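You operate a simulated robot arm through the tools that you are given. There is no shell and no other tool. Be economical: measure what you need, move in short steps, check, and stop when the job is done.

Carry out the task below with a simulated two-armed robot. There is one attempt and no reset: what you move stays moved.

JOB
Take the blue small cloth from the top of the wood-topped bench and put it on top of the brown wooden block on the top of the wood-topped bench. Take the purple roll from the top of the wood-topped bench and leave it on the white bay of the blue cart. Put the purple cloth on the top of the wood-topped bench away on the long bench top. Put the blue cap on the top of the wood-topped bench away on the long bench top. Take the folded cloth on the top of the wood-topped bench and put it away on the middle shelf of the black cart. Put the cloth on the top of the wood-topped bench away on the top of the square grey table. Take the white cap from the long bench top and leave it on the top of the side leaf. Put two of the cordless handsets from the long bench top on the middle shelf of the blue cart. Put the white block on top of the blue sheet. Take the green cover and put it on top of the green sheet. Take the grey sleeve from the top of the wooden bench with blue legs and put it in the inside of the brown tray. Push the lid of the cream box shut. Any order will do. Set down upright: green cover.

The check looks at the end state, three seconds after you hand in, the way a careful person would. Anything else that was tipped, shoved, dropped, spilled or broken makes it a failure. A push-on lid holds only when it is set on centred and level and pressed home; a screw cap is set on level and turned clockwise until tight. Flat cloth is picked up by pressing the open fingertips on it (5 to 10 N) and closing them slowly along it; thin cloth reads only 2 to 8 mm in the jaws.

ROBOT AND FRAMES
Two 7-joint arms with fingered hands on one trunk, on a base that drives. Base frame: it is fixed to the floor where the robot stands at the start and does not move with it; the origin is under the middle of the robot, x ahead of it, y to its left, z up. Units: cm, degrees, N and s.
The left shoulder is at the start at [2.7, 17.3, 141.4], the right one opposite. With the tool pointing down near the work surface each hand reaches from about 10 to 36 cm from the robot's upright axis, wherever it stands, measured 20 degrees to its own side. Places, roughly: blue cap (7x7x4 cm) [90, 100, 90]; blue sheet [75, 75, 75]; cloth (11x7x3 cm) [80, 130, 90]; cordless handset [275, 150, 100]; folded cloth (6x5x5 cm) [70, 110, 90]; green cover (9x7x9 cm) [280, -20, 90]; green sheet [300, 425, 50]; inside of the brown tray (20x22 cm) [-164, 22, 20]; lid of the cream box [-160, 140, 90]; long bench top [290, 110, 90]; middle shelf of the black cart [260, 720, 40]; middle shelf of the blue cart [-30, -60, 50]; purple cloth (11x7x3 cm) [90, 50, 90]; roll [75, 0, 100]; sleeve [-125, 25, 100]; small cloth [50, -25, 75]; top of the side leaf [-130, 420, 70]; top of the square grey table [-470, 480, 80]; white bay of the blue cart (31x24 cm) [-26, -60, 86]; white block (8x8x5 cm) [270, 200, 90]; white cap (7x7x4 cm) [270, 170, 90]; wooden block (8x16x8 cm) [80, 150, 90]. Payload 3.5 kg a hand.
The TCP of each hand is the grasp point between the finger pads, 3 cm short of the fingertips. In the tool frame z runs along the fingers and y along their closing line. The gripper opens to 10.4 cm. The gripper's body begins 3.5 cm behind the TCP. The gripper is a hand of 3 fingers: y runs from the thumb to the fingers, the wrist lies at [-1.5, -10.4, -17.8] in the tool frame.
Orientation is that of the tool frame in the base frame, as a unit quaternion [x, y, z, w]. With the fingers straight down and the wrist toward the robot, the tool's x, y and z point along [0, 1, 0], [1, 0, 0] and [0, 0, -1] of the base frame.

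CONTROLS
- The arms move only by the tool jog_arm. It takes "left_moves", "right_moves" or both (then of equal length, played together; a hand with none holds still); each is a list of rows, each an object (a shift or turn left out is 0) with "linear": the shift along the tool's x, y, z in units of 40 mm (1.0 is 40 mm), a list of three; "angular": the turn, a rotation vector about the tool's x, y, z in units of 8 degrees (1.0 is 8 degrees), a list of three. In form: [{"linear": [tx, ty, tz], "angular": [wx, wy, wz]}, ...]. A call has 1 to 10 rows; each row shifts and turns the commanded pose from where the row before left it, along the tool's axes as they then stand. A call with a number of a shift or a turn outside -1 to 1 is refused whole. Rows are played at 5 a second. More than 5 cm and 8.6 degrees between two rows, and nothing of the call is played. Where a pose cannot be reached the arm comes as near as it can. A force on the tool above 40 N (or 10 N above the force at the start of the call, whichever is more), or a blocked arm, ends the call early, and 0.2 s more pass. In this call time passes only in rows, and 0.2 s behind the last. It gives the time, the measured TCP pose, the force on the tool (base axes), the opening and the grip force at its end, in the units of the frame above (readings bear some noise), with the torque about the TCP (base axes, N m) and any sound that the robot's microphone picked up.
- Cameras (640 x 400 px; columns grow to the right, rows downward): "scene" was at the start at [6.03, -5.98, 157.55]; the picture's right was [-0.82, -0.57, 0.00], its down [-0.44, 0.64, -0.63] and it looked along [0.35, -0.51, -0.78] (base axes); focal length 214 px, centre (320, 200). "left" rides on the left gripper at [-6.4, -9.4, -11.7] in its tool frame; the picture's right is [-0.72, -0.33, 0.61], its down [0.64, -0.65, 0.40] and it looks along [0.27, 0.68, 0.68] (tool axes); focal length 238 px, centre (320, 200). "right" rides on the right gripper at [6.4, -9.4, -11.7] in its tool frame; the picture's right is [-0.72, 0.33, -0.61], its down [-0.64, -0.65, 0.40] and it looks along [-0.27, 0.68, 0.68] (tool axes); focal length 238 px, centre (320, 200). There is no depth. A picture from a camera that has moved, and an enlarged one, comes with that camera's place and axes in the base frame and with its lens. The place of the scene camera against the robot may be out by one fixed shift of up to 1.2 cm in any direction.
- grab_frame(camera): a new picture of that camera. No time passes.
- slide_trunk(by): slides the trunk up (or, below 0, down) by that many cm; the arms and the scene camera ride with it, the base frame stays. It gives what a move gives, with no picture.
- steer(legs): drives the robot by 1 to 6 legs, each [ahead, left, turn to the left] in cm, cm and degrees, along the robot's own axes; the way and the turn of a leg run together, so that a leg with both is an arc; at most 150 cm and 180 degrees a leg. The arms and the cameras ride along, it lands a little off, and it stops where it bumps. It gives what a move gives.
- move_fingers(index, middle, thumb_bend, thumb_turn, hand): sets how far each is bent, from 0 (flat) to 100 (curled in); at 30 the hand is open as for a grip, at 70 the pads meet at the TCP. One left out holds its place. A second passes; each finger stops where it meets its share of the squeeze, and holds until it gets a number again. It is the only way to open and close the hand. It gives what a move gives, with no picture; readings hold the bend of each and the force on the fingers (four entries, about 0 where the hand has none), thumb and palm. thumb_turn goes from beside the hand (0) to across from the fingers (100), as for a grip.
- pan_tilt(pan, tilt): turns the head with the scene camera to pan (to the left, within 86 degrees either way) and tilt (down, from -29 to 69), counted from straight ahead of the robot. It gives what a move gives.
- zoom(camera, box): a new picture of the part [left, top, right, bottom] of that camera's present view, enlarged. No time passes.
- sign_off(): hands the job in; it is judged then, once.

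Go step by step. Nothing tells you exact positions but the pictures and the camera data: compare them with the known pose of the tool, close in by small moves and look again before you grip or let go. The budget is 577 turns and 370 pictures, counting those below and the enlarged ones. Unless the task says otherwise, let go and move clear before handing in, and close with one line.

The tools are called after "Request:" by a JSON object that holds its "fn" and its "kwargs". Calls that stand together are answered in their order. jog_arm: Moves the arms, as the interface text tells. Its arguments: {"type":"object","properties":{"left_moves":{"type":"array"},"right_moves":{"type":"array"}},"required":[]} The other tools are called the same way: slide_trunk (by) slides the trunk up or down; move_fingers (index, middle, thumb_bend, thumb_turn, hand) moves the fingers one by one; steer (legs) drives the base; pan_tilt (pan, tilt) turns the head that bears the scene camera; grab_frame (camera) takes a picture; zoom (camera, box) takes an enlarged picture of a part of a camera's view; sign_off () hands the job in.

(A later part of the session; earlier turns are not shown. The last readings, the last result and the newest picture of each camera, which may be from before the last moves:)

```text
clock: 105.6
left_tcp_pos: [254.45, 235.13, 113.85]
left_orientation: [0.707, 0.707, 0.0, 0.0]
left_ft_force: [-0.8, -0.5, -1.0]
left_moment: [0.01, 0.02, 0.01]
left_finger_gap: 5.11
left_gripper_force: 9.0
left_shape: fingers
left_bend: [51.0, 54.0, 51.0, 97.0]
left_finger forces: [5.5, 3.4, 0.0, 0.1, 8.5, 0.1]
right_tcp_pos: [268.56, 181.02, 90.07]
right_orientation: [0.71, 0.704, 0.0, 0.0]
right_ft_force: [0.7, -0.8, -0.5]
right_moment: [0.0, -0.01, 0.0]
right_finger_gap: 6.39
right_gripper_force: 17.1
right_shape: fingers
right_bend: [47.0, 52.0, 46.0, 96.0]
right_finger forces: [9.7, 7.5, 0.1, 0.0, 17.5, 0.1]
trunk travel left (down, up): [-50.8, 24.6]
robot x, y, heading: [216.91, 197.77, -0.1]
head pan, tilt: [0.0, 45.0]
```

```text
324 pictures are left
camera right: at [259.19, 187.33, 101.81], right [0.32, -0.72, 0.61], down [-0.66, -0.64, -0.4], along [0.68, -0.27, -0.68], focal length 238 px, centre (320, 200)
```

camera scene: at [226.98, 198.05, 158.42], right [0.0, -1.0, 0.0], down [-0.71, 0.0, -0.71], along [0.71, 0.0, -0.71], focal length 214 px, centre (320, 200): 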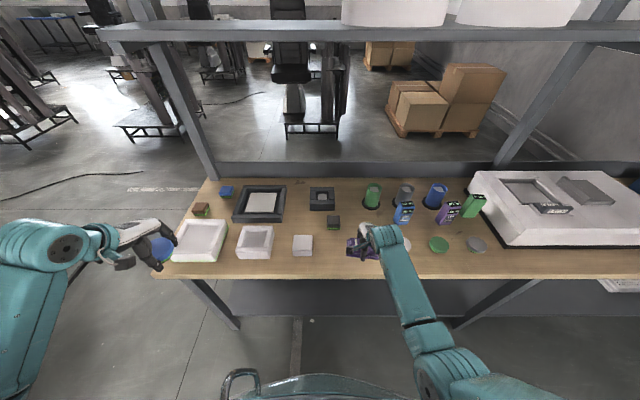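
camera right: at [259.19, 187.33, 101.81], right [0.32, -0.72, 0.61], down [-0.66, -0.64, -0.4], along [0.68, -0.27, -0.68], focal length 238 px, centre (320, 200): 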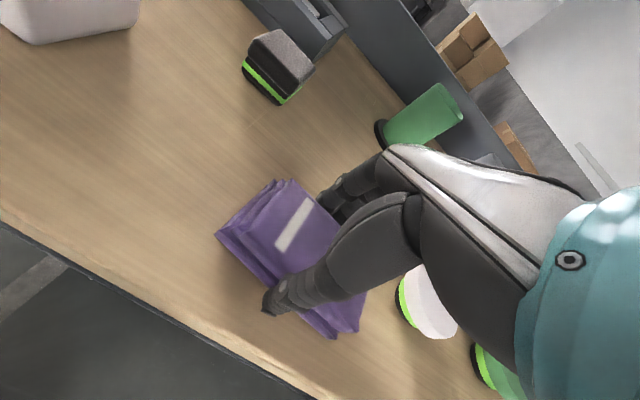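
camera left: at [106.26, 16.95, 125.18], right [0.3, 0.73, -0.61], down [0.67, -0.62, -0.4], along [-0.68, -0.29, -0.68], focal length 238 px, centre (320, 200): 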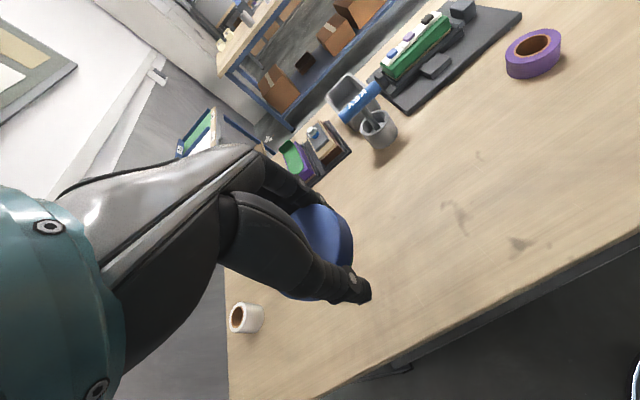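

Request:
{"fn": "jog_arm", "kwargs": {"right_moves": [{"linear": [0, 0, 0.08]}, {"linear": [0, 0, 0.08]}]}}

Request:
{"fn": "jog_arm", "kwargs": {"right_moves": [{"linear": [0, 0, 0.08]}]}}

Request:
{"fn": "jog_arm", "kwargs": {"right_moves": [{"linear": [0, 0, 0.08]}]}}

```text
clock: 106.2
left_tcp_pos: [254.52, 235.12, 113.9]
left_orientation: [0.707, 0.707, 0.0, 0.001]
left_ft_force: [-0.5, -0.6, -0.4]
left_moment: [-0.02, 0.01, 0.0]
left_finger_gap: 5.08
left_gripper_force: 8.8
left_shape: fingers
left_bend: [51.0, 54.0, 51.0, 97.0]
left_finger forces: [5.5, 3.4, 0.1, 0.1, 8.6, 0.0]
right_tcp_pos: [268.64, 181.02, 89.76]
right_orientation: [0.709, 0.705, 0.002, 0.0]
right_ft_force: [-2.8, 0.6, 8.8]
right_moment: [-0.03, -0.15, -0.02]
right_finger_gap: 6.38
right_gripper_force: 18.5
right_shape: fingers
right_bend: [48.0, 52.0, 46.0, 96.0]
right_finger forces: [8.8, 7.4, 0.1, 0.1, 20.6, 0.1]
trunk travel left (down, up): [-50.8, 24.6]
robot x, y, heading: [217.28, 197.74, 0.1]
head pan, tilt: [0.0, 45.0]
```

```text
clock: 106.6
left_tcp_pos: [254.3, 235.18, 113.94]
left_orientation: [0.707, 0.707, 0.001, 0.002]
left_ft_force: [0.6, 0.2, -1.0]
left_moment: [0.03, 0.0, 0.02]
left_finger_gap: 5.11
left_gripper_force: 8.9
left_shape: fingers
left_bend: [51.0, 54.0, 51.0, 97.0]
left_finger forces: [5.5, 3.3, 0.0, 0.1, 8.5, 0.0]
right_tcp_pos: [268.68, 180.9, 89.74]
right_orientation: [0.709, 0.705, 0.004, 0.003]
right_ft_force: [-3.8, 0.4, 26.3]
right_moment: [0.04, 0.17, 0.0]
right_finger_gap: 6.39
right_gripper_force: 20.9
right_shape: fingers
right_bend: [49.0, 53.0, 47.0, 96.0]
right_finger forces: [8.2, 7.4, 0.0, 0.1, 26.1, 0.0]
trunk travel left (down, up): [-50.8, 24.6]
robot x, y, heading: [217.27, 198.02, -0.2]
head pan, tilt: [0.0, 45.0]
```

```text
clock: 107.2
left_tcp_pos: [254.42, 235.04, 113.85]
left_orientation: [0.707, 0.707, -0.001, 0.0]
left_ft_force: [0.7, 0.2, 0.5]
left_moment: [-0.02, -0.03, 0.01]
left_finger_gap: 5.09
left_gripper_force: 8.0
left_shape: fingers
left_bend: [51.0, 54.0, 51.0, 97.0]
left_finger forces: [5.6, 3.4, 0.0, 0.0, 8.5, 0.1]
right_tcp_pos: [268.99, 181.05, 89.53]
right_orientation: [0.71, 0.705, 0.008, 0.005]
right_ft_force: [-10.0, 0.3, 20.9]
right_moment: [0.02, 0.44, 0.0]
right_finger_gap: 6.45
right_gripper_force: 21.6
right_shape: fingers
right_bend: [50.0, 54.0, 46.0, 96.0]
right_finger forces: [6.8, 6.2, 0.0, 0.0, 29.1, 0.0]
trunk travel left (down, up): [-50.8, 24.6]
robot x, y, heading: [217.33, 197.88, 0.1]
head pan, tilt: [0.0, 45.0]
stopped in row 1 (right hand): the force on the tool passed its limit at 41 N (the readings are from after the stop); the commanded pose is now the measured one
```

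Request:
{"fn": "jog_arm", "kwargs": {"right_moves": [{"linear": [0, -0.05, -0.08]}]}}

Request:
{"fn": "move_fingers", "kwargs": {"hand": "right", "index": 30, "middle": 30, "thumb_bend": 30}}

Request:
{"fn": "jog_arm", "kwargs": {"right_moves": [{"linear": [0, 0, -0.5]}, {"linear": [0, 0, -1]}, {"linear": [0, 0, -1]}, {"linear": [0, 0, -1]}, {"linear": [0, 0, -1]}]}}

Request:
{"fn": "grab_frame", "kwargs": {"camera": "right"}}

```text
clock: 107.5
left_tcp_pos: [254.61, 235.17, 113.67]
left_orientation: [0.707, 0.708, 0.0, 0.002]
left_ft_force: [-0.4, 0.0, -0.3]
left_moment: [-0.04, 0.01, 0.01]
left_finger_gap: 5.11
left_gripper_force: 8.8
left_shape: fingers
left_bend: [51.0, 54.0, 51.0, 97.0]
left_finger forces: [5.5, 3.3, 0.0, 0.0, 8.5, 0.1]
right_tcp_pos: [268.74, 181.01, 89.68]
right_orientation: [0.71, 0.704, 0.006, 0.004]
right_ft_force: [0.0, 0.3, 9.5]
right_moment: [-0.02, 0.05, 0.01]
right_finger_gap: 6.4
right_gripper_force: 19.6
right_shape: fingers
right_bend: [49.0, 53.0, 47.0, 96.0]
right_finger forces: [10.1, 8.3, 0.1, 0.0, 20.6, 0.1]
trunk travel left (down, up): [-50.8, 24.6]
robot x, y, heading: [217.04, 197.75, 0.1]
head pan, tilt: [0.0, 45.0]
```

```text
clock: 108.5
left_tcp_pos: [254.58, 235.09, 113.78]
left_orientation: [0.707, 0.707, 0.0, 0.001]
left_ft_force: [0.3, -1.0, -0.9]
left_moment: [-0.03, 0.0, -0.03]
left_finger_gap: 5.1
left_gripper_force: 8.5
left_shape: fingers
left_bend: [51.0, 54.0, 51.0, 97.0]
left_finger forces: [5.4, 3.5, 0.0, 0.0, 8.4, 0.0]
right_tcp_pos: [268.75, 180.88, 89.63]
right_orientation: [0.71, 0.705, 0.005, 0.003]
right_ft_force: [0.1, 0.6, 0.5]
right_moment: [0.01, 0.02, -0.01]
right_finger_gap: 10.26
right_gripper_force: 0.0
right_shape: fingers
right_bend: [30.0, 30.0, 30.0, 97.0]
right_finger forces: [0.0, 0.0, 0.0, 0.0, 0.0, 0.0]
trunk travel left (down, up): [-50.8, 24.6]
robot x, y, heading: [217.07, 198.07, -0.1]
head pan, tilt: [0.0, 45.0]
```

```text
clock: 109.8
left_tcp_pos: [254.7, 235.18, 113.72]
left_orientation: [0.707, 0.707, -0.001, 0.001]
left_ft_force: [0.0, -0.4, -0.6]
left_moment: [-0.01, -0.03, 0.02]
left_finger_gap: 5.1
left_gripper_force: 8.9
left_shape: fingers
left_bend: [51.0, 54.0, 51.0, 97.0]
left_finger forces: [5.5, 3.4, 0.0, 0.0, 8.5, 0.0]
right_tcp_pos: [268.74, 180.98, 107.82]
right_orientation: [0.709, 0.705, 0.006, 0.004]
right_ft_force: [0.6, 0.4, 0.0]
right_moment: [0.03, 0.01, -0.01]
right_finger_gap: 10.29
right_gripper_force: 0.1
right_shape: fingers
right_bend: [30.0, 30.0, 30.0, 97.0]
right_finger forces: [0.0, 0.0, 0.0, 0.1, 0.0, 0.0]
trunk travel left (down, up): [-50.8, 24.6]
robot x, y, heading: [217.23, 197.68, -0.2]
head pan, tilt: [0.0, 45.0]
```

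```text
323 pictures are left
camera right: at [259.32, 187.28, 119.5], right [0.31, -0.72, 0.62], down [-0.65, -0.64, -0.41], along [0.69, -0.27, -0.67], focal length 238 px, centre (320, 200)
```

right: 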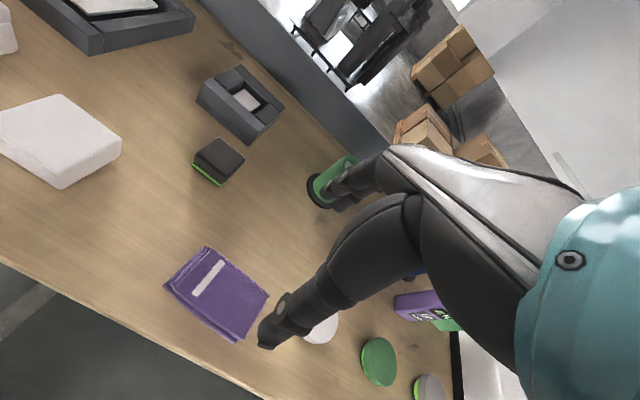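

Request:
{"fn": "steer", "kwargs": {"legs": [[0, 22.5, 0]]}}

Request:
{"fn": "grab_frame", "kwargs": {"camera": "right"}}

Request:
{"fn": "zoom", "kwargs": {"camera": "scene", "box": [200, 150, 520, 310]}}

```text
clock: 111.4
left_tcp_pos: [254.9, 256.83, 113.74]
left_orientation: [0.709, 0.705, -0.001, -0.001]
left_ft_force: [0.5, 0.4, -0.4]
left_moment: [-0.05, 0.01, -0.01]
left_finger_gap: 5.1
left_gripper_force: 8.3
left_shape: fingers
left_bend: [51.0, 54.0, 51.0, 97.0]
left_finger forces: [5.3, 3.5, 0.0, 0.0, 8.5, 0.0]
right_tcp_pos: [268.86, 202.54, 107.84]
right_orientation: [0.712, 0.702, 0.005, 0.004]
right_ft_force: [-0.7, 0.3, 0.4]
right_moment: [-0.01, -0.01, -0.01]
right_finger_gap: 10.27
right_gripper_force: 0.1
right_shape: fingers
right_bend: [30.0, 30.0, 30.0, 97.0]
right_finger forces: [0.0, 0.1, 0.0, 0.1, 0.0, 0.1]
trunk travel left (down, up): [-50.8, 24.6]
robot x, y, heading: [217.01, 219.25, -0.5]
head pan, tilt: [0.0, 45.0]
```

```text
322 pictures are left
camera right: at [259.36, 208.93, 119.46], right [0.31, -0.72, 0.62], down [-0.66, -0.63, -0.41], along [0.69, -0.28, -0.67], focal length 238 px, centre (320, 200)
```

right: 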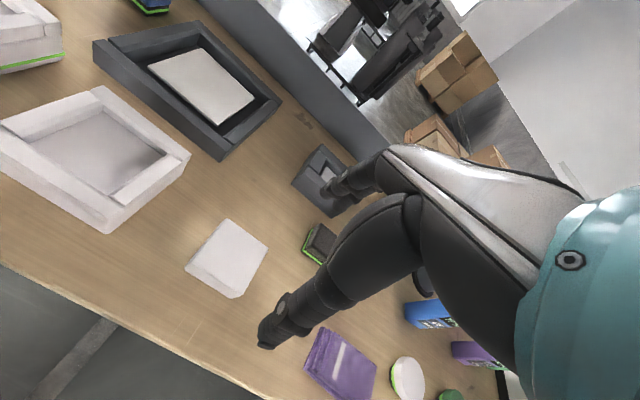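

```text
2.00 times, centred on (360, 230) of scene
camera zoom: at [227.04, 219.92, 158.42], right [-0.01, -1.0, 0.0], down [-0.71, 0.0, -0.71], along [0.71, 0.0, -0.71], focal length 429 px, centre (240, 140)
```

zoom: 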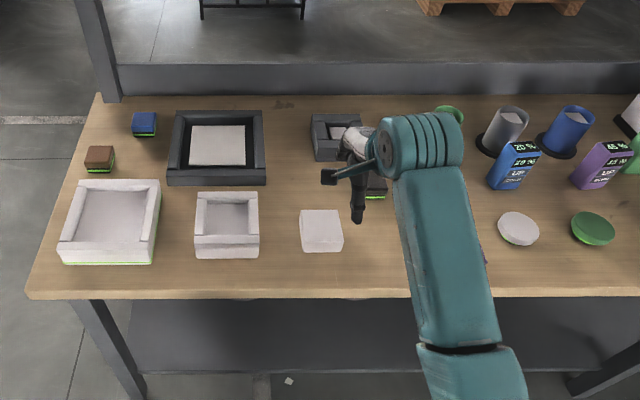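

Request:
{"fn": "jog_arm", "kwargs": {"right_moves": [{"linear": [0.5, 0.65, 0.5]}, {"linear": [0, 0, 1]}, {"linear": [0, 0, 1]}, {"linear": [0, 0, 0.6]}]}}

Request:
{"fn": "grab_frame", "kwargs": {"camera": "right"}}

Request:
{"fn": "zoom", "kwargs": {"camera": "scene", "box": [280, 190, 440, 310]}}

```text
clock: 112.4
left_tcp_pos: [254.94, 256.75, 113.75]
left_orientation: [0.709, 0.706, 0.0, 0.001]
left_ft_force: [0.1, -0.7, 0.3]
left_moment: [-0.05, 0.01, 0.0]
left_finger_gap: 5.08
left_gripper_force: 8.5
left_shape: fingers
left_bend: [51.0, 54.0, 51.0, 97.0]
left_finger forces: [5.4, 3.3, 0.1, 0.0, 8.4, 0.1]
right_tcp_pos: [271.43, 204.19, 95.56]
right_orientation: [0.712, 0.703, 0.004, 0.003]
right_ft_force: [0.5, -0.4, 0.3]
right_moment: [0.02, 0.02, -0.02]
right_finger_gap: 10.29
right_gripper_force: 0.0
right_shape: fingers
right_bend: [30.0, 30.0, 30.0, 97.0]
right_finger forces: [0.0, 0.0, 0.0, 0.0, 0.1, 0.1]
trunk travel left (down, up): [-50.8, 24.6]
robot x, y, heading: [217.15, 219.29, -0.5]
head pan, tilt: [0.0, 45.0]
```

```text
320 pictures are left
camera right: at [262.01, 210.72, 107.11], right [0.31, -0.72, 0.62], down [-0.66, -0.63, -0.41], along [0.69, -0.28, -0.67], focal length 238 px, centre (320, 200)
```

right: 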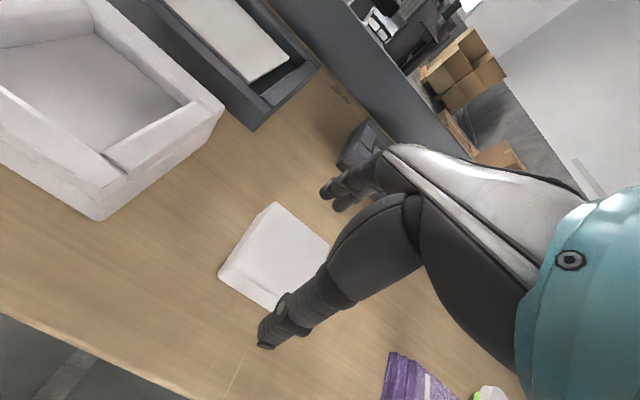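

```text
3.33 times, centred on (360, 250) of scene
camera zoom: at [227.04, 219.87, 158.42], right [-0.01, -1.0, 0.0], down [-0.71, 0.0, -0.71], along [0.71, 0.0, -0.71], focal length 715 px, centre (187, 33)
```

zoom: 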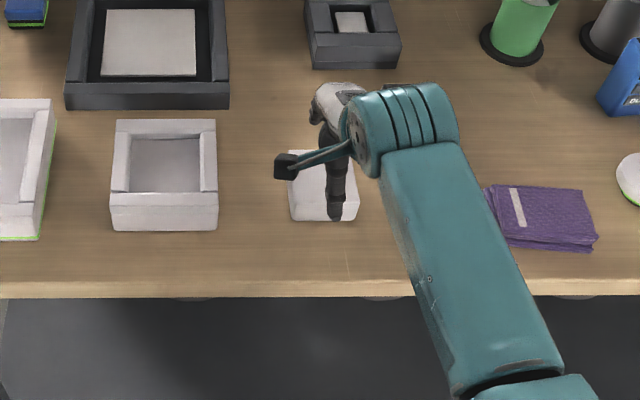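

Request:
{"fn": "jog_arm", "kwargs": {"right_moves": [{"linear": [0, -0.06, 0.5]}, {"linear": [0, 0, 0.5]}, {"linear": [0, 0, 0.35]}]}}

Request:
{"fn": "grab_frame", "kwargs": {"camera": "right"}}

```text
clock: 113.2
left_tcp_pos: [254.86, 256.75, 113.71]
left_orientation: [0.709, 0.705, 0.0, 0.0]
left_ft_force: [-0.2, 0.0, -0.4]
left_moment: [-0.02, 0.0, -0.02]
left_finger_gap: 5.08
left_gripper_force: 8.6
left_shape: fingers
left_bend: [51.0, 54.0, 51.0, 97.0]
left_finger forces: [5.5, 3.4, 0.1, 0.0, 8.5, 0.1]
right_tcp_pos: [271.5, 204.28, 89.98]
right_orientation: [0.711, 0.703, 0.005, 0.004]
right_ft_force: [-0.7, -0.6, 0.3]
right_moment: [0.01, 0.01, 0.0]
right_finger_gap: 10.3
right_gripper_force: 0.2
right_shape: fingers
right_bend: [30.0, 30.0, 30.0, 97.0]
right_finger forces: [0.0, 0.1, 0.0, 0.0, 0.0, 0.0]
trunk travel left (down, up): [-50.8, 24.6]
robot x, y, heading: [217.46, 219.58, -0.4]
head pan, tilt: [0.0, 45.0]
```

```text
318 pictures are left
camera right: at [261.99, 210.79, 101.74], right [0.31, -0.72, 0.62], down [-0.66, -0.63, -0.41], along [0.69, -0.28, -0.67], focal length 238 px, centre (320, 200)
```

right: 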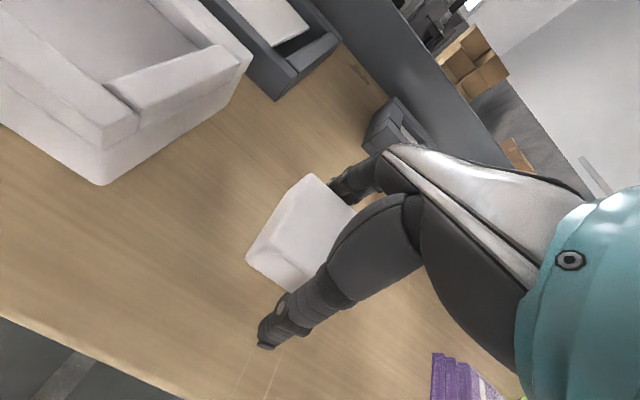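

Request:
{"fn": "move_fingers", "kwargs": {"hand": "right", "index": 45, "middle": 45, "thumb_bend": 45}}

Request:
{"fn": "move_fingers", "kwargs": {"hand": "right", "index": 58, "middle": 58, "thumb_bend": 58}}

Request:
{"fn": "jog_arm", "kwargs": {"right_moves": [{"linear": [0, 0, -0.3]}, {"linear": [0, 0, -0.7]}, {"linear": [0, 0, -1]}, {"linear": [0, 0, -1]}, {"linear": [0, 0, -1]}, {"linear": [0, 0, -1]}, {"linear": [0, 0, -1]}]}}

Request:
{"fn": "grab_frame", "kwargs": {"camera": "right"}}

```text
clock: 114.2
left_tcp_pos: [254.77, 256.73, 113.77]
left_orientation: [0.709, 0.705, -0.001, 0.001]
left_ft_force: [0.1, 0.0, -0.8]
left_moment: [0.01, -0.02, -0.01]
left_finger_gap: 5.11
left_gripper_force: 8.5
left_shape: fingers
left_bend: [51.0, 54.0, 51.0, 97.0]
left_finger forces: [5.3, 3.5, 0.0, 0.0, 8.4, 0.0]
right_tcp_pos: [271.52, 204.35, 90.11]
right_orientation: [0.712, 0.703, 0.005, 0.004]
right_ft_force: [-0.2, -0.5, 0.0]
right_moment: [-0.01, -0.04, 0.0]
right_finger_gap: 7.66
right_gripper_force: 5.8
right_shape: fingers
right_bend: [41.0, 44.0, 41.0, 97.0]
right_finger forces: [5.2, 1.4, 0.0, 0.1, 6.0, 0.0]
trunk travel left (down, up): [-50.8, 24.6]
robot x, y, heading: [216.99, 219.59, -0.4]
head pan, tilt: [0.0, 45.0]
```

```text
clock: 115.2
left_tcp_pos: [254.79, 256.88, 113.81]
left_orientation: [0.709, 0.706, 0.0, 0.001]
left_ft_force: [-0.3, -0.1, -0.9]
left_moment: [-0.01, 0.03, -0.02]
left_finger_gap: 5.1
left_gripper_force: 8.5
left_shape: fingers
left_bend: [51.0, 54.0, 51.0, 97.0]
left_finger forces: [5.4, 3.4, 0.0, 0.0, 8.6, 0.0]
right_tcp_pos: [271.53, 204.25, 90.15]
right_orientation: [0.712, 0.702, 0.006, 0.004]
right_ft_force: [1.7, -0.3, 3.7]
right_moment: [-0.04, -0.2, -0.02]
right_finger_gap: 7.15
right_gripper_force: 23.2
right_shape: fingers
right_bend: [43.0, 48.0, 45.0, 96.0]
right_finger forces: [14.9, 8.8, 0.0, 0.0, 22.6, 0.1]
trunk travel left (down, up): [-50.8, 24.6]
robot x, y, heading: [217.35, 219.79, -0.5]
head pan, tilt: [0.0, 45.0]
```

```text
clock: 116.8
left_tcp_pos: [254.78, 256.87, 113.68]
left_orientation: [0.709, 0.705, -0.001, 0.001]
left_ft_force: [-0.1, 0.0, -0.6]
left_moment: [-0.02, -0.03, 0.01]
left_finger_gap: 5.08
left_gripper_force: 8.5
left_shape: fingers
left_bend: [51.0, 54.0, 51.0, 97.0]
left_finger forces: [5.4, 3.5, 0.1, 0.0, 8.5, 0.1]
right_tcp_pos: [270.99, 204.1, 114.1]
right_orientation: [0.711, 0.703, 0.005, 0.004]
right_ft_force: [-0.1, -0.6, -0.9]
right_moment: [0.0, 0.03, 0.0]
right_finger_gap: 7.13
right_gripper_force: 22.0
right_shape: fingers
right_bend: [43.0, 49.0, 45.0, 96.0]
right_finger forces: [13.2, 8.2, 0.0, 0.0, 21.8, 0.0]
trunk travel left (down, up): [-50.8, 24.6]
robot x, y, heading: [217.21, 219.66, -0.4]
head pan, tilt: [0.0, 45.0]
```

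```text
317 pictures are left
camera right: at [261.49, 210.65, 125.74], right [0.31, -0.72, 0.62], down [-0.66, -0.63, -0.41], along [0.69, -0.28, -0.67], focal length 238 px, centre (320, 200)
```

right: 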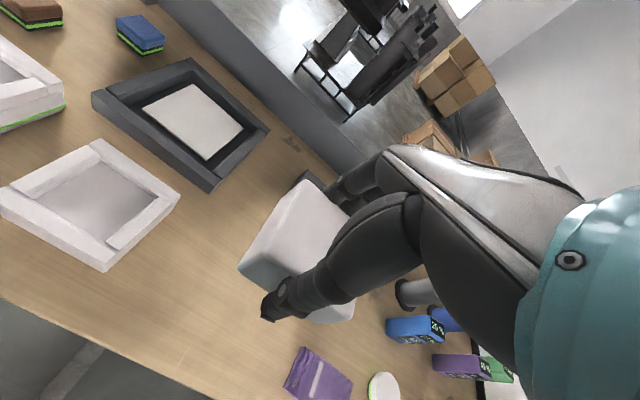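

Request:
{"fn": "jog_arm", "kwargs": {"right_moves": [{"linear": [0, -0.9, 0]}, {"linear": [0, -0.9, 0]}, {"linear": [0, -0.9, 0]}]}}

Request:
{"fn": "steer", "kwargs": {"legs": [[0, -45, 0.4]]}}

Request:
{"fn": "jog_arm", "kwargs": {"left_moves": [{"linear": [-0.8, 0.8, 0]}, {"linear": [-0.8, 0.8, 0]}, {"linear": [-0.8, 0.9, 0]}, {"linear": [-0.8, 0.9, 0.2]}, {"linear": [0, 0, 1]}, {"linear": [0, 0, 0.8]}]}}

Request:
{"fn": "grab_frame", "kwargs": {"camera": "left"}}

```text
clock: 117.6
left_tcp_pos: [254.74, 256.77, 113.8]
left_orientation: [0.709, 0.706, 0.0, 0.001]
left_ft_force: [-0.4, -0.4, -1.4]
left_moment: [-0.01, -0.02, 0.02]
left_finger_gap: 5.09
left_gripper_force: 8.9
left_shape: fingers
left_bend: [51.0, 54.0, 51.0, 97.0]
left_finger forces: [5.4, 3.4, 0.1, 0.0, 8.4, 0.0]
right_tcp_pos: [260.27, 204.57, 113.69]
right_orientation: [0.711, 0.703, 0.006, 0.004]
right_ft_force: [0.9, 0.4, -0.5]
right_moment: [-0.02, -0.01, -0.02]
right_finger_gap: 7.13
right_gripper_force: 21.3
right_shape: fingers
right_bend: [43.0, 49.0, 45.0, 96.0]
right_finger forces: [13.1, 8.3, 0.1, 0.1, 21.7, 0.1]
trunk travel left (down, up): [-50.8, 24.6]
robot x, y, heading: [216.89, 219.76, -0.4]
head pan, tilt: [0.0, 45.0]
```

```text
clock: 120.3
left_tcp_pos: [254.37, 212.61, 113.78]
left_orientation: [0.706, 0.708, 0.001, 0.0]
left_ft_force: [-0.3, -0.3, 0.2]
left_moment: [0.0, -0.04, 0.04]
left_finger_gap: 5.1
left_gripper_force: 9.0
left_shape: fingers
left_bend: [51.0, 54.0, 51.0, 97.0]
left_finger forces: [5.4, 3.3, 0.0, 0.1, 8.4, 0.0]
right_tcp_pos: [260.37, 160.39, 113.67]
right_orientation: [0.708, 0.706, 0.005, 0.004]
right_ft_force: [-0.2, 0.1, -1.0]
right_moment: [0.02, 0.02, -0.02]
right_finger_gap: 7.11
right_gripper_force: 21.4
right_shape: fingers
right_bend: [43.0, 49.0, 45.0, 96.0]
right_finger forces: [13.1, 8.2, 0.0, 0.0, 21.7, 0.0]
trunk travel left (down, up): [-50.8, 24.6]
robot x, y, heading: [217.12, 175.15, 0.5]
head pan, tilt: [0.0, 45.0]
```

```text
clock: 121.7
left_tcp_pos: [268.43, 199.7, 105.65]
left_orientation: [0.706, 0.709, 0.001, 0.001]
left_ft_force: [-1.0, -0.5, -2.1]
left_moment: [0.0, 0.01, 0.01]
left_finger_gap: 5.08
left_gripper_force: 8.2
left_shape: fingers
left_bend: [52.0, 54.0, 52.0, 97.0]
left_finger forces: [5.4, 3.2, 0.1, 0.0, 8.2, 0.0]
right_tcp_pos: [260.37, 160.42, 113.65]
right_orientation: [0.708, 0.706, 0.005, 0.004]
right_ft_force: [-0.3, 0.1, -1.0]
right_moment: [-0.03, -0.06, -0.02]
right_finger_gap: 7.13
right_gripper_force: 21.2
right_shape: fingers
right_bend: [43.0, 49.0, 45.0, 96.0]
right_finger forces: [13.1, 8.1, 0.0, 0.0, 21.7, 0.0]
trunk travel left (down, up): [-50.8, 24.6]
robot x, y, heading: [216.76, 175.27, 0.4]
head pan, tilt: [0.0, 45.0]
```

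```text
316 pictures are left
camera left: at [258.9, 193.33, 117.21], right [-0.32, -0.72, -0.61], down [-0.65, 0.64, -0.4], along [0.68, 0.27, -0.68], focal length 238 px, centre (320, 200)
```

left: 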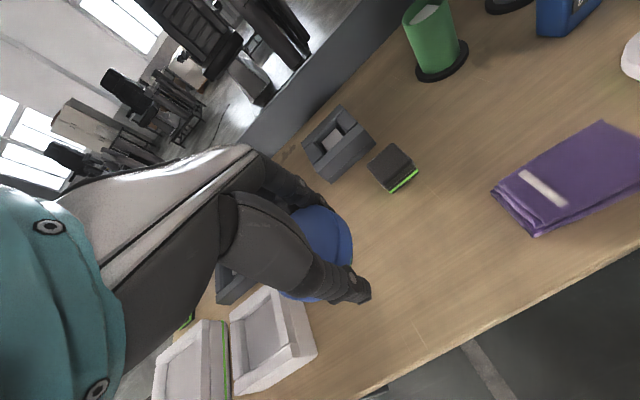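

Request:
{"fn": "jog_arm", "kwargs": {"left_moves": [{"linear": [0, 0, 1]}, {"linear": [0, 0, 1]}, {"linear": [0, 0, 1]}, {"linear": [0, 0, 0.8]}, {"linear": [0, 0, 0.1]}]}}

Request:
{"fn": "jog_arm", "kwargs": {"left_moves": [{"linear": [0, 0, 0.1]}]}}

Request:
{"fn": "jog_arm", "kwargs": {"left_moves": [{"linear": [0, 0, 0.07]}]}}

Request:
{"fn": "grab_frame", "kwargs": {"camera": "left"}}

```text
clock: 122.9
left_tcp_pos: [268.13, 199.82, 90.0]
left_orientation: [0.706, 0.708, 0.0, 0.001]
left_ft_force: [0.5, 0.5, -0.9]
left_moment: [-0.03, 0.01, -0.01]
left_finger_gap: 5.07
left_gripper_force: 8.4
left_shape: fingers
left_bend: [52.0, 54.0, 52.0, 97.0]
left_finger forces: [5.3, 3.2, 0.0, 0.1, 8.1, 0.0]
right_tcp_pos: [260.48, 160.38, 113.68]
right_orientation: [0.709, 0.705, 0.005, 0.003]
right_ft_force: [-0.9, -1.0, -1.5]
right_moment: [-0.01, 0.0, 0.02]
right_finger_gap: 7.08
right_gripper_force: 21.1
right_shape: fingers
right_bend: [43.0, 49.0, 45.0, 96.0]
right_finger forces: [13.1, 8.1, 0.0, 0.1, 21.6, 0.1]
trunk travel left (down, up): [-50.8, 24.6]
robot x, y, heading: [217.46, 174.72, 0.3]
head pan, tilt: [0.0, 45.0]
```

```text
clock: 123.3
left_tcp_pos: [268.2, 199.95, 89.44]
left_orientation: [0.706, 0.708, 0.0, 0.001]
left_ft_force: [0.1, 0.1, -1.1]
left_moment: [0.03, 0.04, -0.01]
left_finger_gap: 5.08
left_gripper_force: 8.5
left_shape: fingers
left_bend: [52.0, 54.0, 52.0, 97.0]
left_finger forces: [5.3, 3.3, 0.0, 0.0, 8.0, 0.1]
right_tcp_pos: [260.42, 160.54, 113.63]
right_orientation: [0.708, 0.706, 0.006, 0.003]
right_ft_force: [0.1, 0.2, -0.7]
right_moment: [0.02, -0.01, -0.02]
right_finger_gap: 7.1
right_gripper_force: 21.8
right_shape: fingers
right_bend: [43.0, 49.0, 45.0, 96.0]
right_finger forces: [13.2, 8.3, 0.0, 0.0, 21.7, 0.0]
trunk travel left (down, up): [-50.8, 24.6]
robot x, y, heading: [217.01, 175.2, 0.1]
head pan, tilt: [0.0, 45.0]
```

```text
clock: 123.7
left_tcp_pos: [268.14, 199.89, 89.51]
left_orientation: [0.706, 0.708, 0.002, 0.001]
left_ft_force: [0.4, -0.8, 4.2]
left_moment: [0.05, -0.14, 0.05]
left_finger_gap: 5.08
left_gripper_force: 10.1
left_shape: fingers
left_bend: [52.0, 54.0, 52.0, 97.0]
left_finger forces: [5.5, 7.6, 0.0, 0.0, 8.1, 0.0]
right_tcp_pos: [260.42, 160.4, 113.82]
right_orientation: [0.708, 0.706, 0.004, 0.004]
right_ft_force: [-1.0, 0.1, -0.8]
right_moment: [-0.01, -0.04, -0.02]
right_finger_gap: 7.09
right_gripper_force: 21.3
right_shape: fingers
right_bend: [43.0, 49.0, 45.0, 96.0]
right_finger forces: [13.1, 8.1, 0.0, 0.1, 21.7, 0.0]
trunk travel left (down, up): [-50.8, 24.6]
robot x, y, heading: [216.87, 175.4, 0.1]
head pan, tilt: [0.0, 45.0]
```

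```text
315 pictures are left
camera left: at [258.64, 193.52, 101.07], right [-0.32, -0.72, -0.61], down [-0.65, 0.64, -0.41], along [0.69, 0.27, -0.68], focal length 238 px, centre (320, 200)
```

left: 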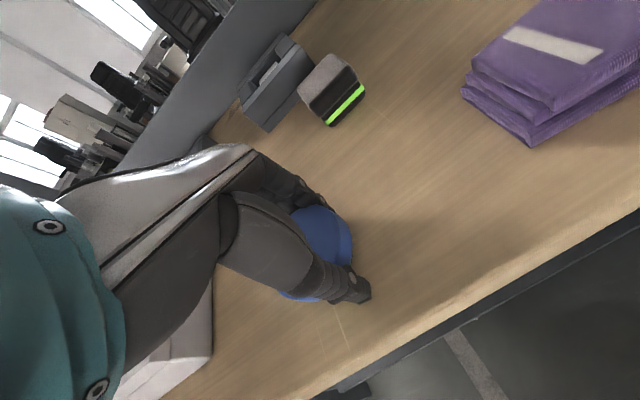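

Contact with the bench; I release the cap and rise.

Request:
{"fn": "move_fingers", "kwargs": {"hand": "left", "index": 40, "middle": 40, "thumb_bend": 40}}

Request:
{"fn": "move_fingers", "kwargs": {"hand": "left", "index": 30, "middle": 30, "thumb_bend": 30}}

Request:
{"fn": "jog_arm", "kwargs": {"left_moves": [{"linear": [0, 0, -0.5]}, {"linear": [0, 0, -1]}, {"linear": [0, 0, -1]}, {"linear": [0, 0, -1]}, {"linear": [0, 0, -1]}]}}

Request:
{"fn": "grab_frame", "kwargs": {"camera": "left"}}

Request:
{"fn": "grab_frame", "kwargs": {"camera": "scene"}}

```text
clock: 124.7
left_tcp_pos: [268.12, 200.0, 89.48]
left_orientation: [0.706, 0.709, -0.001, 0.001]
left_ft_force: [-1.4, 0.2, 1.9]
left_moment: [0.01, -0.04, -0.01]
left_finger_gap: 7.72
left_gripper_force: 0.7
left_shape: fingers
left_bend: [40.0, 41.0, 40.0, 97.0]
left_finger forces: [0.0, 1.5, 0.1, 0.0, 0.0, 0.0]
right_tcp_pos: [260.44, 160.44, 113.76]
right_orientation: [0.708, 0.706, 0.005, 0.003]
right_ft_force: [-0.2, 0.1, -0.1]
right_moment: [-0.03, 0.0, -0.02]
right_finger_gap: 7.11
right_gripper_force: 21.1
right_shape: fingers
right_bend: [43.0, 49.0, 45.0, 96.0]
right_finger forces: [13.1, 8.3, 0.0, 0.1, 21.7, 0.0]
trunk travel left (down, up): [-50.8, 24.6]
robot x, y, heading: [216.89, 175.11, 0.4]
head pan, tilt: [0.0, 45.0]
```

```text
clock: 125.7
left_tcp_pos: [268.13, 199.94, 89.34]
left_orientation: [0.706, 0.708, -0.001, 0.0]
left_ft_force: [0.5, 0.9, 1.1]
left_moment: [0.03, 0.0, 0.0]
left_finger_gap: 10.26
left_gripper_force: 0.1
left_shape: fingers
left_bend: [30.0, 30.0, 30.0, 97.0]
left_finger forces: [0.0, 0.0, 0.1, 0.0, 0.0, 0.0]
right_tcp_pos: [260.41, 160.4, 113.69]
right_orientation: [0.708, 0.706, 0.006, 0.004]
right_ft_force: [0.3, -0.5, 0.4]
right_moment: [-0.02, -0.02, -0.01]
right_finger_gap: 7.09
right_gripper_force: 21.6
right_shape: fingers
right_bend: [43.0, 49.0, 45.0, 96.0]
right_finger forces: [13.0, 8.2, 0.0, 0.1, 21.7, 0.1]
trunk travel left (down, up): [-50.8, 24.6]
robot x, y, heading: [216.81, 175.31, 0.2]
head pan, tilt: [0.0, 45.0]
```

```text
clock: 126.9
left_tcp_pos: [268.32, 199.95, 107.56]
left_orientation: [0.705, 0.709, -0.001, 0.0]
left_ft_force: [-0.2, 0.1, -0.5]
left_moment: [0.02, -0.01, 0.01]
left_finger_gap: 10.29
left_gripper_force: 0.2
left_shape: fingers
left_bend: [30.0, 30.0, 30.0, 97.0]
left_finger forces: [0.1, 0.0, 0.0, 0.1, 0.0, 0.0]
right_tcp_pos: [260.43, 160.44, 113.63]
right_orientation: [0.708, 0.707, 0.005, 0.004]
right_ft_force: [0.1, -0.5, -0.3]
right_moment: [0.01, -0.01, 0.0]
right_finger_gap: 7.12
right_gripper_force: 21.9
right_shape: fingers
right_bend: [43.0, 49.0, 45.0, 96.0]
right_finger forces: [13.0, 8.3, 0.0, 0.0, 21.7, 0.0]
trunk travel left (down, up): [-50.8, 24.6]
robot x, y, heading: [216.68, 174.57, 0.2]
head pan, tilt: [0.0, 45.0]
```

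```text
314 pictures are left
camera left: at [258.72, 193.62, 119.16], right [-0.32, -0.72, -0.61], down [-0.66, 0.64, -0.4], along [0.68, 0.27, -0.68], focal length 238 px, centre (320, 200)
```

left: 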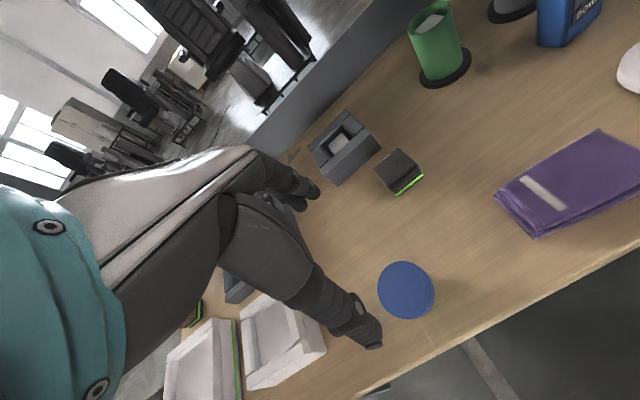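

```text
313 pictures are left
camera scene: at [226.97, 175.37, 158.42], right [0.0, -1.0, 0.0], down [-0.71, 0.0, -0.71], along [0.71, 0.0, -0.71], focal length 214 px, centre (320, 200)
```

scene: 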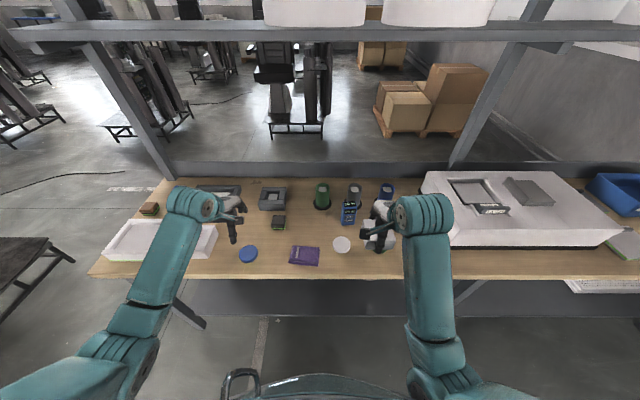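

Request:
{"fn": "steer", "kwargs": {"legs": [[0, -29, 0]]}}

Request:
{"fn": "grab_frame", "kwargs": {"camera": "left"}}

```text
clock: 128.9
left_tcp_pos: [268.37, 171.12, 107.53]
left_orientation: [0.705, 0.709, 0.0, 0.0]
left_ft_force: [-0.4, 0.3, -0.1]
left_moment: [0.0, 0.02, 0.01]
left_finger_gap: 10.31
left_gripper_force: 0.0
left_shape: fingers
left_bend: [30.0, 30.0, 30.0, 97.0]
left_finger forces: [0.0, 0.0, 0.1, 0.1, 0.0, 0.0]
right_tcp_pos: [260.56, 131.54, 113.65]
right_orientation: [0.708, 0.706, 0.005, 0.003]
right_ft_force: [0.8, 0.7, -0.3]
right_moment: [0.0, -0.01, -0.05]
right_finger_gap: 7.07
right_gripper_force: 21.2
right_shape: fingers
right_bend: [43.0, 49.0, 45.0, 96.0]
right_finger forces: [13.1, 8.1, 0.0, 0.0, 21.7, 0.0]
trunk travel left (down, up): [-50.8, 24.6]
robot x, y, heading: [217.16, 146.11, 0.5]
head pan, tilt: [0.0, 45.0]
```

```text
312 pictures are left
camera left: at [258.81, 164.69, 119.15], right [-0.32, -0.72, -0.61], down [-0.66, 0.64, -0.4], along [0.68, 0.27, -0.68], focal length 238 px, centre (320, 200)
```

left: 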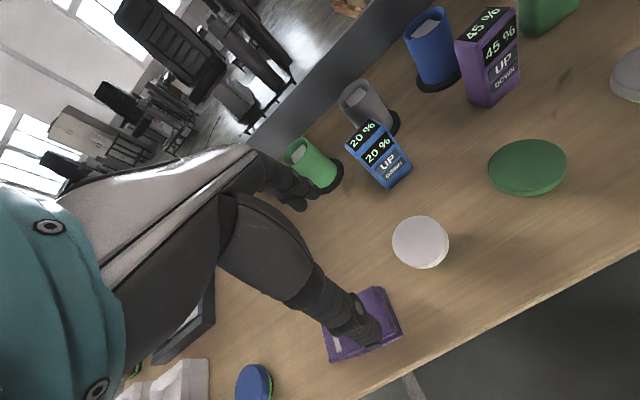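

Request:
{"fn": "jog_arm", "kwargs": {"left_moves": [{"linear": [-0.99, 0.65, 0]}, {"linear": [0, 0.05, 1]}, {"linear": [0, 0, 1]}, {"linear": [0, 0, 1]}, {"linear": [0, 0, 0.5]}]}}

Request:
{"fn": "grab_frame", "kwargs": {"camera": "left"}}

```text
clock: 130.1
left_tcp_pos: [271.32, 167.09, 93.42]
left_orientation: [0.706, 0.709, 0.0, 0.001]
left_ft_force: [0.6, -0.1, -1.0]
left_moment: [-0.03, 0.0, 0.0]
left_finger_gap: 10.31
left_gripper_force: 0.0
left_shape: fingers
left_bend: [30.0, 30.0, 30.0, 97.0]
left_finger forces: [0.1, 0.1, 0.0, 0.1, 0.1, 0.0]
right_tcp_pos: [260.54, 131.59, 113.73]
right_orientation: [0.708, 0.706, 0.005, 0.003]
right_ft_force: [-0.1, -0.5, -0.8]
right_moment: [-0.02, -0.01, 0.0]
right_finger_gap: 7.09
right_gripper_force: 21.5
right_shape: fingers
right_bend: [43.0, 49.0, 45.0, 96.0]
right_finger forces: [13.1, 8.2, 0.0, 0.0, 21.7, 0.0]
trunk travel left (down, up): [-50.8, 24.6]
robot x, y, heading: [217.2, 146.07, 0.2]
head pan, tilt: [0.0, 45.0]
```

```text
311 pictures are left
camera left: at [261.74, 160.76, 105.06], right [-0.32, -0.72, -0.61], down [-0.66, 0.64, -0.41], along [0.68, 0.27, -0.68], focal length 238 px, centre (320, 200)
```

left: 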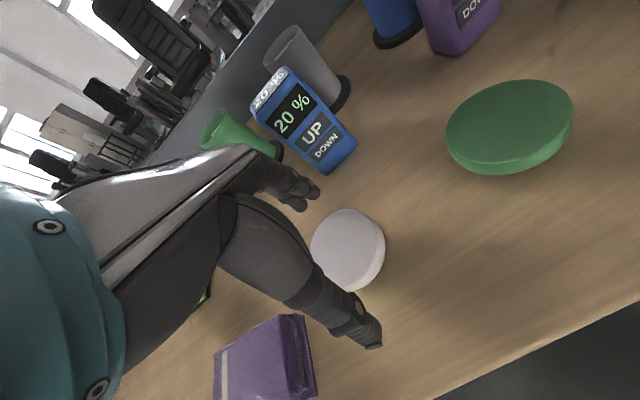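

Request:
{"fn": "jog_arm", "kwargs": {"left_moves": [{"linear": [-0.12, 0, 0.4]}, {"linear": [0, 0, 0.4]}, {"linear": [0, 0, 0.17]}]}}

Request:
{"fn": "move_fingers", "kwargs": {"hand": "left", "index": 45, "middle": 45, "thumb_bend": 45}}

Request:
{"fn": "move_fingers", "kwargs": {"hand": "left", "index": 60, "middle": 60, "thumb_bend": 60}}

Request:
{"fn": "grab_frame", "kwargs": {"camera": "left"}}

```text
clock: 130.9
left_tcp_pos: [271.27, 166.64, 89.62]
left_orientation: [0.706, 0.709, 0.0, 0.001]
left_ft_force: [0.9, 0.0, -1.0]
left_moment: [-0.01, -0.01, -0.03]
left_finger_gap: 10.31
left_gripper_force: 0.1
left_shape: fingers
left_bend: [30.0, 30.0, 30.0, 97.0]
left_finger forces: [0.1, 0.1, 0.1, 0.1, 0.0, 0.1]
right_tcp_pos: [260.54, 131.46, 113.75]
right_orientation: [0.708, 0.707, 0.005, 0.004]
right_ft_force: [0.0, 0.3, -1.0]
right_moment: [0.0, -0.01, 0.0]
right_finger_gap: 7.08
right_gripper_force: 21.7
right_shape: fingers
right_bend: [43.0, 49.0, 45.0, 96.0]
right_finger forces: [13.1, 8.2, 0.0, 0.0, 21.6, 0.0]
trunk travel left (down, up): [-50.8, 24.6]
robot x, y, heading: [217.43, 145.81, 0.3]
head pan, tilt: [0.0, 45.0]
```

```text
clock: 131.9
left_tcp_pos: [271.28, 166.65, 89.67]
left_orientation: [0.705, 0.709, 0.0, 0.0]
left_ft_force: [-0.3, 0.6, -1.0]
left_moment: [-0.01, 0.0, 0.01]
left_finger_gap: 6.58
left_gripper_force: 0.0
left_shape: fingers
left_bend: [45.0, 45.0, 45.0, 97.0]
left_finger forces: [0.3, 0.0, 0.1, 0.0, 0.2, 0.0]
right_tcp_pos: [260.55, 131.53, 113.77]
right_orientation: [0.708, 0.706, 0.005, 0.004]
right_ft_force: [-0.5, -0.7, -0.9]
right_moment: [0.01, 0.01, 0.0]
right_finger_gap: 7.1
right_gripper_force: 21.4
right_shape: fingers
right_bend: [43.0, 49.0, 45.0, 96.0]
right_finger forces: [13.1, 8.0, 0.0, 0.1, 21.6, 0.0]
trunk travel left (down, up): [-50.8, 24.6]
robot x, y, heading: [217.12, 145.92, 0.1]
head pan, tilt: [0.0, 45.0]
```

```text
clock: 132.9
left_tcp_pos: [271.18, 166.72, 89.75]
left_orientation: [0.705, 0.71, 0.0, 0.0]
left_ft_force: [0.4, 0.0, -0.3]
left_moment: [0.01, -0.01, 0.03]
left_finger_gap: 5.51
left_gripper_force: 15.2
left_shape: fingers
left_bend: [50.0, 54.0, 50.0, 96.0]
left_finger forces: [8.8, 5.9, 0.1, 0.1, 15.7, 0.1]
right_tcp_pos: [260.65, 131.6, 113.78]
right_orientation: [0.708, 0.707, 0.005, 0.004]
right_ft_force: [0.0, -1.0, -0.9]
right_moment: [0.03, -0.01, 0.0]
right_finger_gap: 7.1
right_gripper_force: 21.5
right_shape: fingers
right_bend: [43.0, 49.0, 45.0, 96.0]
right_finger forces: [13.1, 8.2, 0.0, 0.0, 21.5, 0.0]
trunk travel left (down, up): [-50.8, 24.6]
robot x, y, heading: [217.02, 145.87, 0.2]
head pan, tilt: [0.0, 45.0]
```

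```text
310 pictures are left
camera left: at [261.76, 160.29, 101.31], right [-0.32, -0.72, -0.61], down [-0.66, 0.64, -0.4], along [0.68, 0.27, -0.68], focal length 238 px, centre (320, 200)
```

left: 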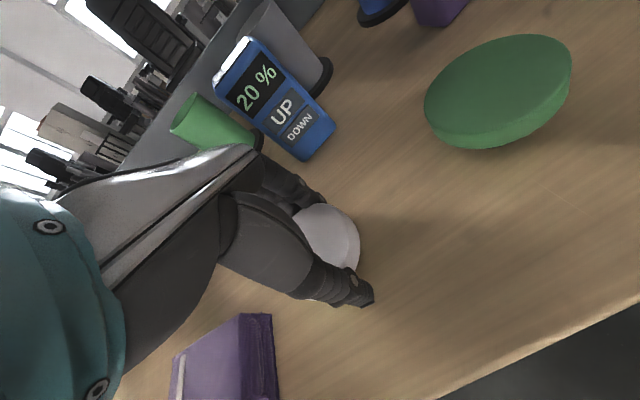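

Request:
{"fn": "jog_arm", "kwargs": {"left_moves": [{"linear": [0, 0, -0.4]}, {"linear": [0, 0, -1]}, {"linear": [0, 0, -1]}, {"linear": [0, 0, -1]}, {"linear": [0, 0, -1]}, {"linear": [0, 0, -1]}, {"linear": [0, 0, -0.7]}, {"linear": [0, -1, 0]}, {"linear": [0, -1, 0]}]}}

Request:
{"fn": "steer", "kwargs": {"legs": [[-75, 0, 0], [0, -85, 0], [0, 0, 90], [0, 0, 90]]}}

Request:
{"fn": "pan_tilt", "kwargs": {"pan": -10, "tilt": 55}}

Request:
{"fn": "grab_frame", "kwargs": {"camera": "scene"}}

Request:
{"fn": "grab_frame", "kwargs": {"camera": "left"}}

```text
clock: 134.9
left_tcp_pos: [262.9, 166.76, 114.26]
left_orientation: [0.705, 0.709, 0.0, 0.0]
left_ft_force: [0.2, -0.2, -0.7]
left_moment: [0.0, 0.02, 0.03]
left_finger_gap: 5.49
left_gripper_force: 15.4
left_shape: fingers
left_bend: [50.0, 54.0, 50.0, 96.0]
left_finger forces: [8.7, 5.9, 0.1, 0.0, 15.2, 0.0]
right_tcp_pos: [260.48, 131.52, 113.75]
right_orientation: [0.707, 0.707, 0.005, 0.004]
right_ft_force: [0.0, -0.1, -0.4]
right_moment: [0.04, 0.0, 0.01]
right_finger_gap: 7.09
right_gripper_force: 21.4
right_shape: fingers
right_bend: [43.0, 49.0, 45.0, 96.0]
right_finger forces: [13.1, 8.0, 0.0, 0.0, 21.6, 0.0]
trunk travel left (down, up): [-50.8, 24.6]
robot x, y, heading: [217.37, 146.29, 0.3]
head pan, tilt: [0.0, 45.0]
```

```text
clock: 150.7
left_tcp_pos: [93.29, 44.13, 114.29]
left_orientation: [-0.684, 0.729, 0.0, 0.0]
left_ft_force: [-0.3, 0.5, -0.3]
left_moment: [0.01, 0.01, -0.01]
left_finger_gap: 5.36
left_gripper_force: 13.8
left_shape: fingers
left_bend: [51.0, 55.0, 51.0, 96.0]
left_finger forces: [8.3, 5.4, 0.0, 0.0, 14.0, 0.0]
right_tcp_pos: [98.34, 79.09, 113.7]
right_orientation: [-0.682, 0.732, 0.004, -0.005]
right_ft_force: [0.5, -0.6, -1.4]
right_moment: [-0.03, 0.01, 0.02]
right_finger_gap: 7.03
right_gripper_force: 19.8
right_shape: fingers
right_bend: [43.0, 49.0, 46.0, 96.0]
right_finger forces: [11.9, 7.7, 0.0, 0.0, 20.0, 0.1]
trunk travel left (down, up): [-50.8, 24.6]
robot x, y, heading: [140.61, 61.77, 176.4]
head pan, tilt: [0.0, 45.0]
```

```text
clock: 151.4
left_tcp_pos: [93.34, 44.16, 114.24]
left_orientation: [-0.685, 0.729, 0.0, 0.0]
left_ft_force: [0.6, 0.2, -0.6]
left_moment: [-0.01, 0.01, 0.0]
left_finger_gap: 5.4
left_gripper_force: 13.9
left_shape: fingers
left_bend: [51.0, 55.0, 51.0, 96.0]
left_finger forces: [8.4, 5.6, 0.0, 0.0, 14.0, 0.0]
right_tcp_pos: [98.31, 79.1, 113.76]
right_orientation: [-0.681, 0.732, 0.004, -0.005]
right_ft_force: [-0.3, -1.2, -1.1]
right_moment: [-0.02, -0.05, 0.01]
right_finger_gap: 7.0
right_gripper_force: 19.9
right_shape: fingers
right_bend: [43.0, 49.0, 46.0, 96.0]
right_finger forces: [11.9, 7.8, 0.0, 0.0, 20.1, 0.1]
trunk travel left (down, up): [-50.8, 24.6]
robot x, y, heading: [140.57, 61.63, 176.3]
head pan, tilt: [-10.0, 55.0]
```

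```text
309 pictures are left
camera scene: at [131.35, 63.64, 157.08], right [0.24, 0.97, 0.0], down [0.8, -0.19, -0.57], along [-0.56, 0.14, -0.82], focal length 214 px, centre (320, 200)
```

scene: 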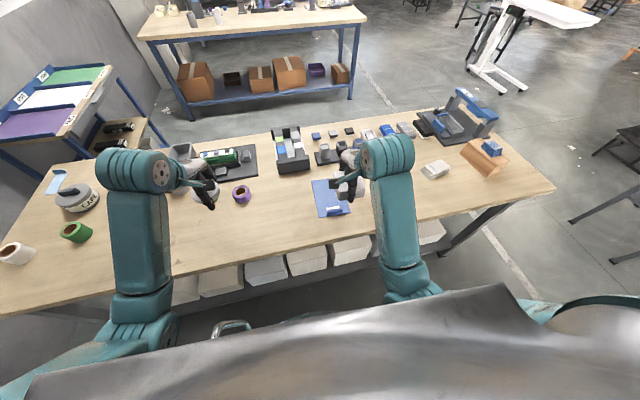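

```text
308 pictures are left
camera left: at [103.06, 49.91, 125.84], right [0.37, 0.7, -0.61], down [0.61, -0.68, -0.4], along [-0.7, -0.22, -0.68], focal length 238 px, centre (320, 200)
```

left: 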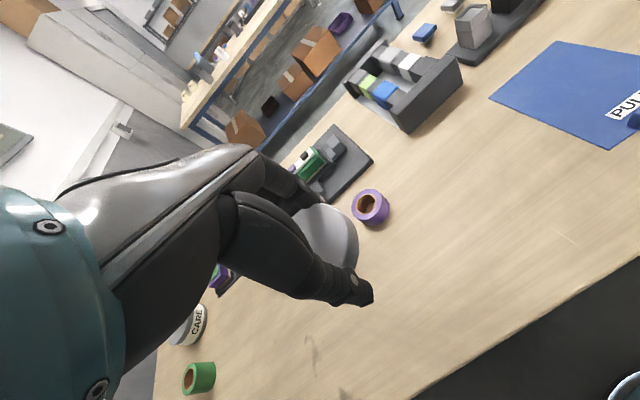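

Request:
{"fn": "zoom", "kwargs": {"camera": "scene", "box": [240, 130, 440, 255]}}

Request:
{"fn": "grab_frame", "kwargs": {"camera": "right"}}

```text
3.20 times, centred on (340, 192) of scene
camera zoom: at [131.35, 63.64, 157.08], right [0.24, 0.97, 0.0], down [0.8, -0.19, -0.57], along [-0.56, 0.14, -0.82], focal length 686 px, centre (256, 224)
```

zoom: 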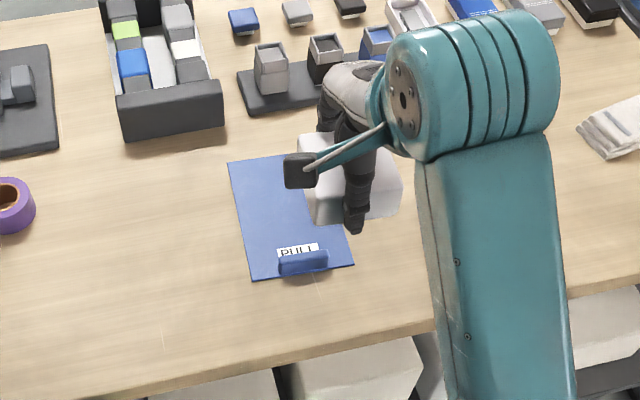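

```text
306 pictures are left
camera right: at [107.38, 72.07, 125.37], right [-0.27, 0.74, 0.62], down [0.69, 0.59, -0.41], along [-0.67, 0.32, -0.67], focal length 238 px, centre (320, 200)
```

right: 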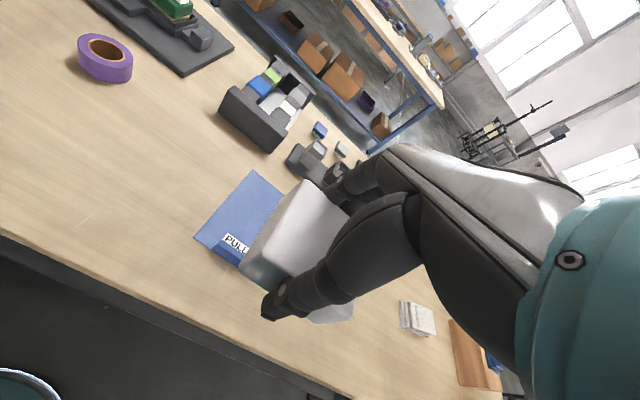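

Request:
{"fn": "jog_arm", "kwargs": {"right_moves": [{"linear": [0, 0.9, 0]}, {"linear": [0, 0.9, 0]}, {"linear": [0, 0.9, 0]}, {"linear": [0.05, 0.9, 0.4]}, {"linear": [0, 0.85, 0.6]}, {"linear": [0, 0, 1]}, {"linear": [0, 0, 1]}, {"linear": [0, 0, 1]}]}}

Request:
{"fn": "grab_frame", "kwargs": {"camera": "right"}}

Request:
{"fn": "zoom", "kwargs": {"camera": "scene", "box": [240, 130, 440, 255]}}

```text
clock: 153.2
left_tcp_pos: [93.35, 44.2, 114.28]
left_orientation: [-0.685, 0.729, 0.0, 0.0]
left_ft_force: [-1.0, -0.1, -0.1]
left_moment: [0.01, -0.02, -0.01]
left_finger_gap: 5.35
left_gripper_force: 14.0
left_shape: fingers
left_bend: [51.0, 55.0, 51.0, 96.0]
left_finger forces: [8.4, 5.5, 0.0, 0.0, 13.9, 0.0]
right_tcp_pos: [80.46, 79.68, 97.69]
right_orientation: [-0.681, 0.732, 0.005, -0.005]
right_ft_force: [-0.1, -0.9, -1.7]
right_moment: [-0.01, 0.0, -0.01]
right_finger_gap: 6.97
right_gripper_force: 19.5
right_shape: fingers
right_bend: [44.0, 49.0, 46.0, 96.0]
right_finger forces: [11.8, 7.6, 0.1, 0.0, 19.8, 0.0]
trunk travel left (down, up): [-50.8, 24.6]
robot x, y, heading: [140.61, 61.83, 176.4]
head pan, tilt: [-10.0, 55.0]
```

```text
305 pictures are left
camera right: at [89.65, 72.7, 109.4], right [-0.27, 0.74, 0.62], down [0.69, 0.59, -0.41], along [-0.67, 0.32, -0.67], focal length 238 px, centre (320, 200)
```

right: 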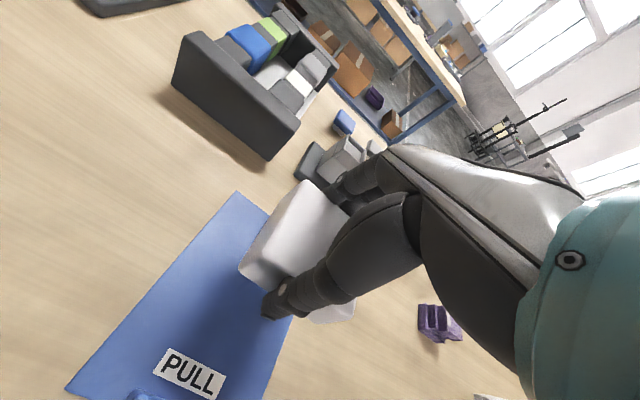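

```text
3.20 times, centred on (340, 192) of scene
camera zoom: at [131.33, 63.65, 157.08], right [0.24, 0.97, 0.0], down [0.8, -0.19, -0.57], along [-0.56, 0.14, -0.82], focal length 686 px, centre (256, 224)
```

zoom: 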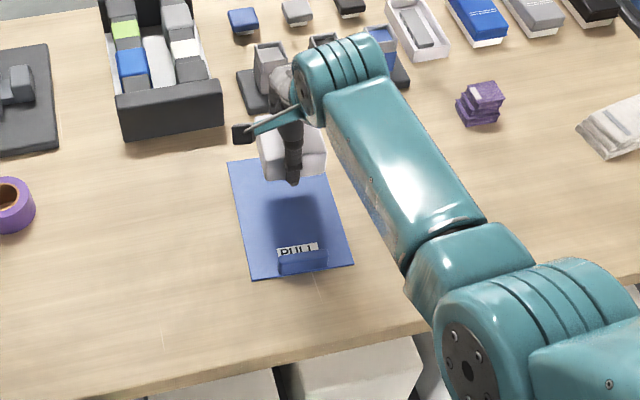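

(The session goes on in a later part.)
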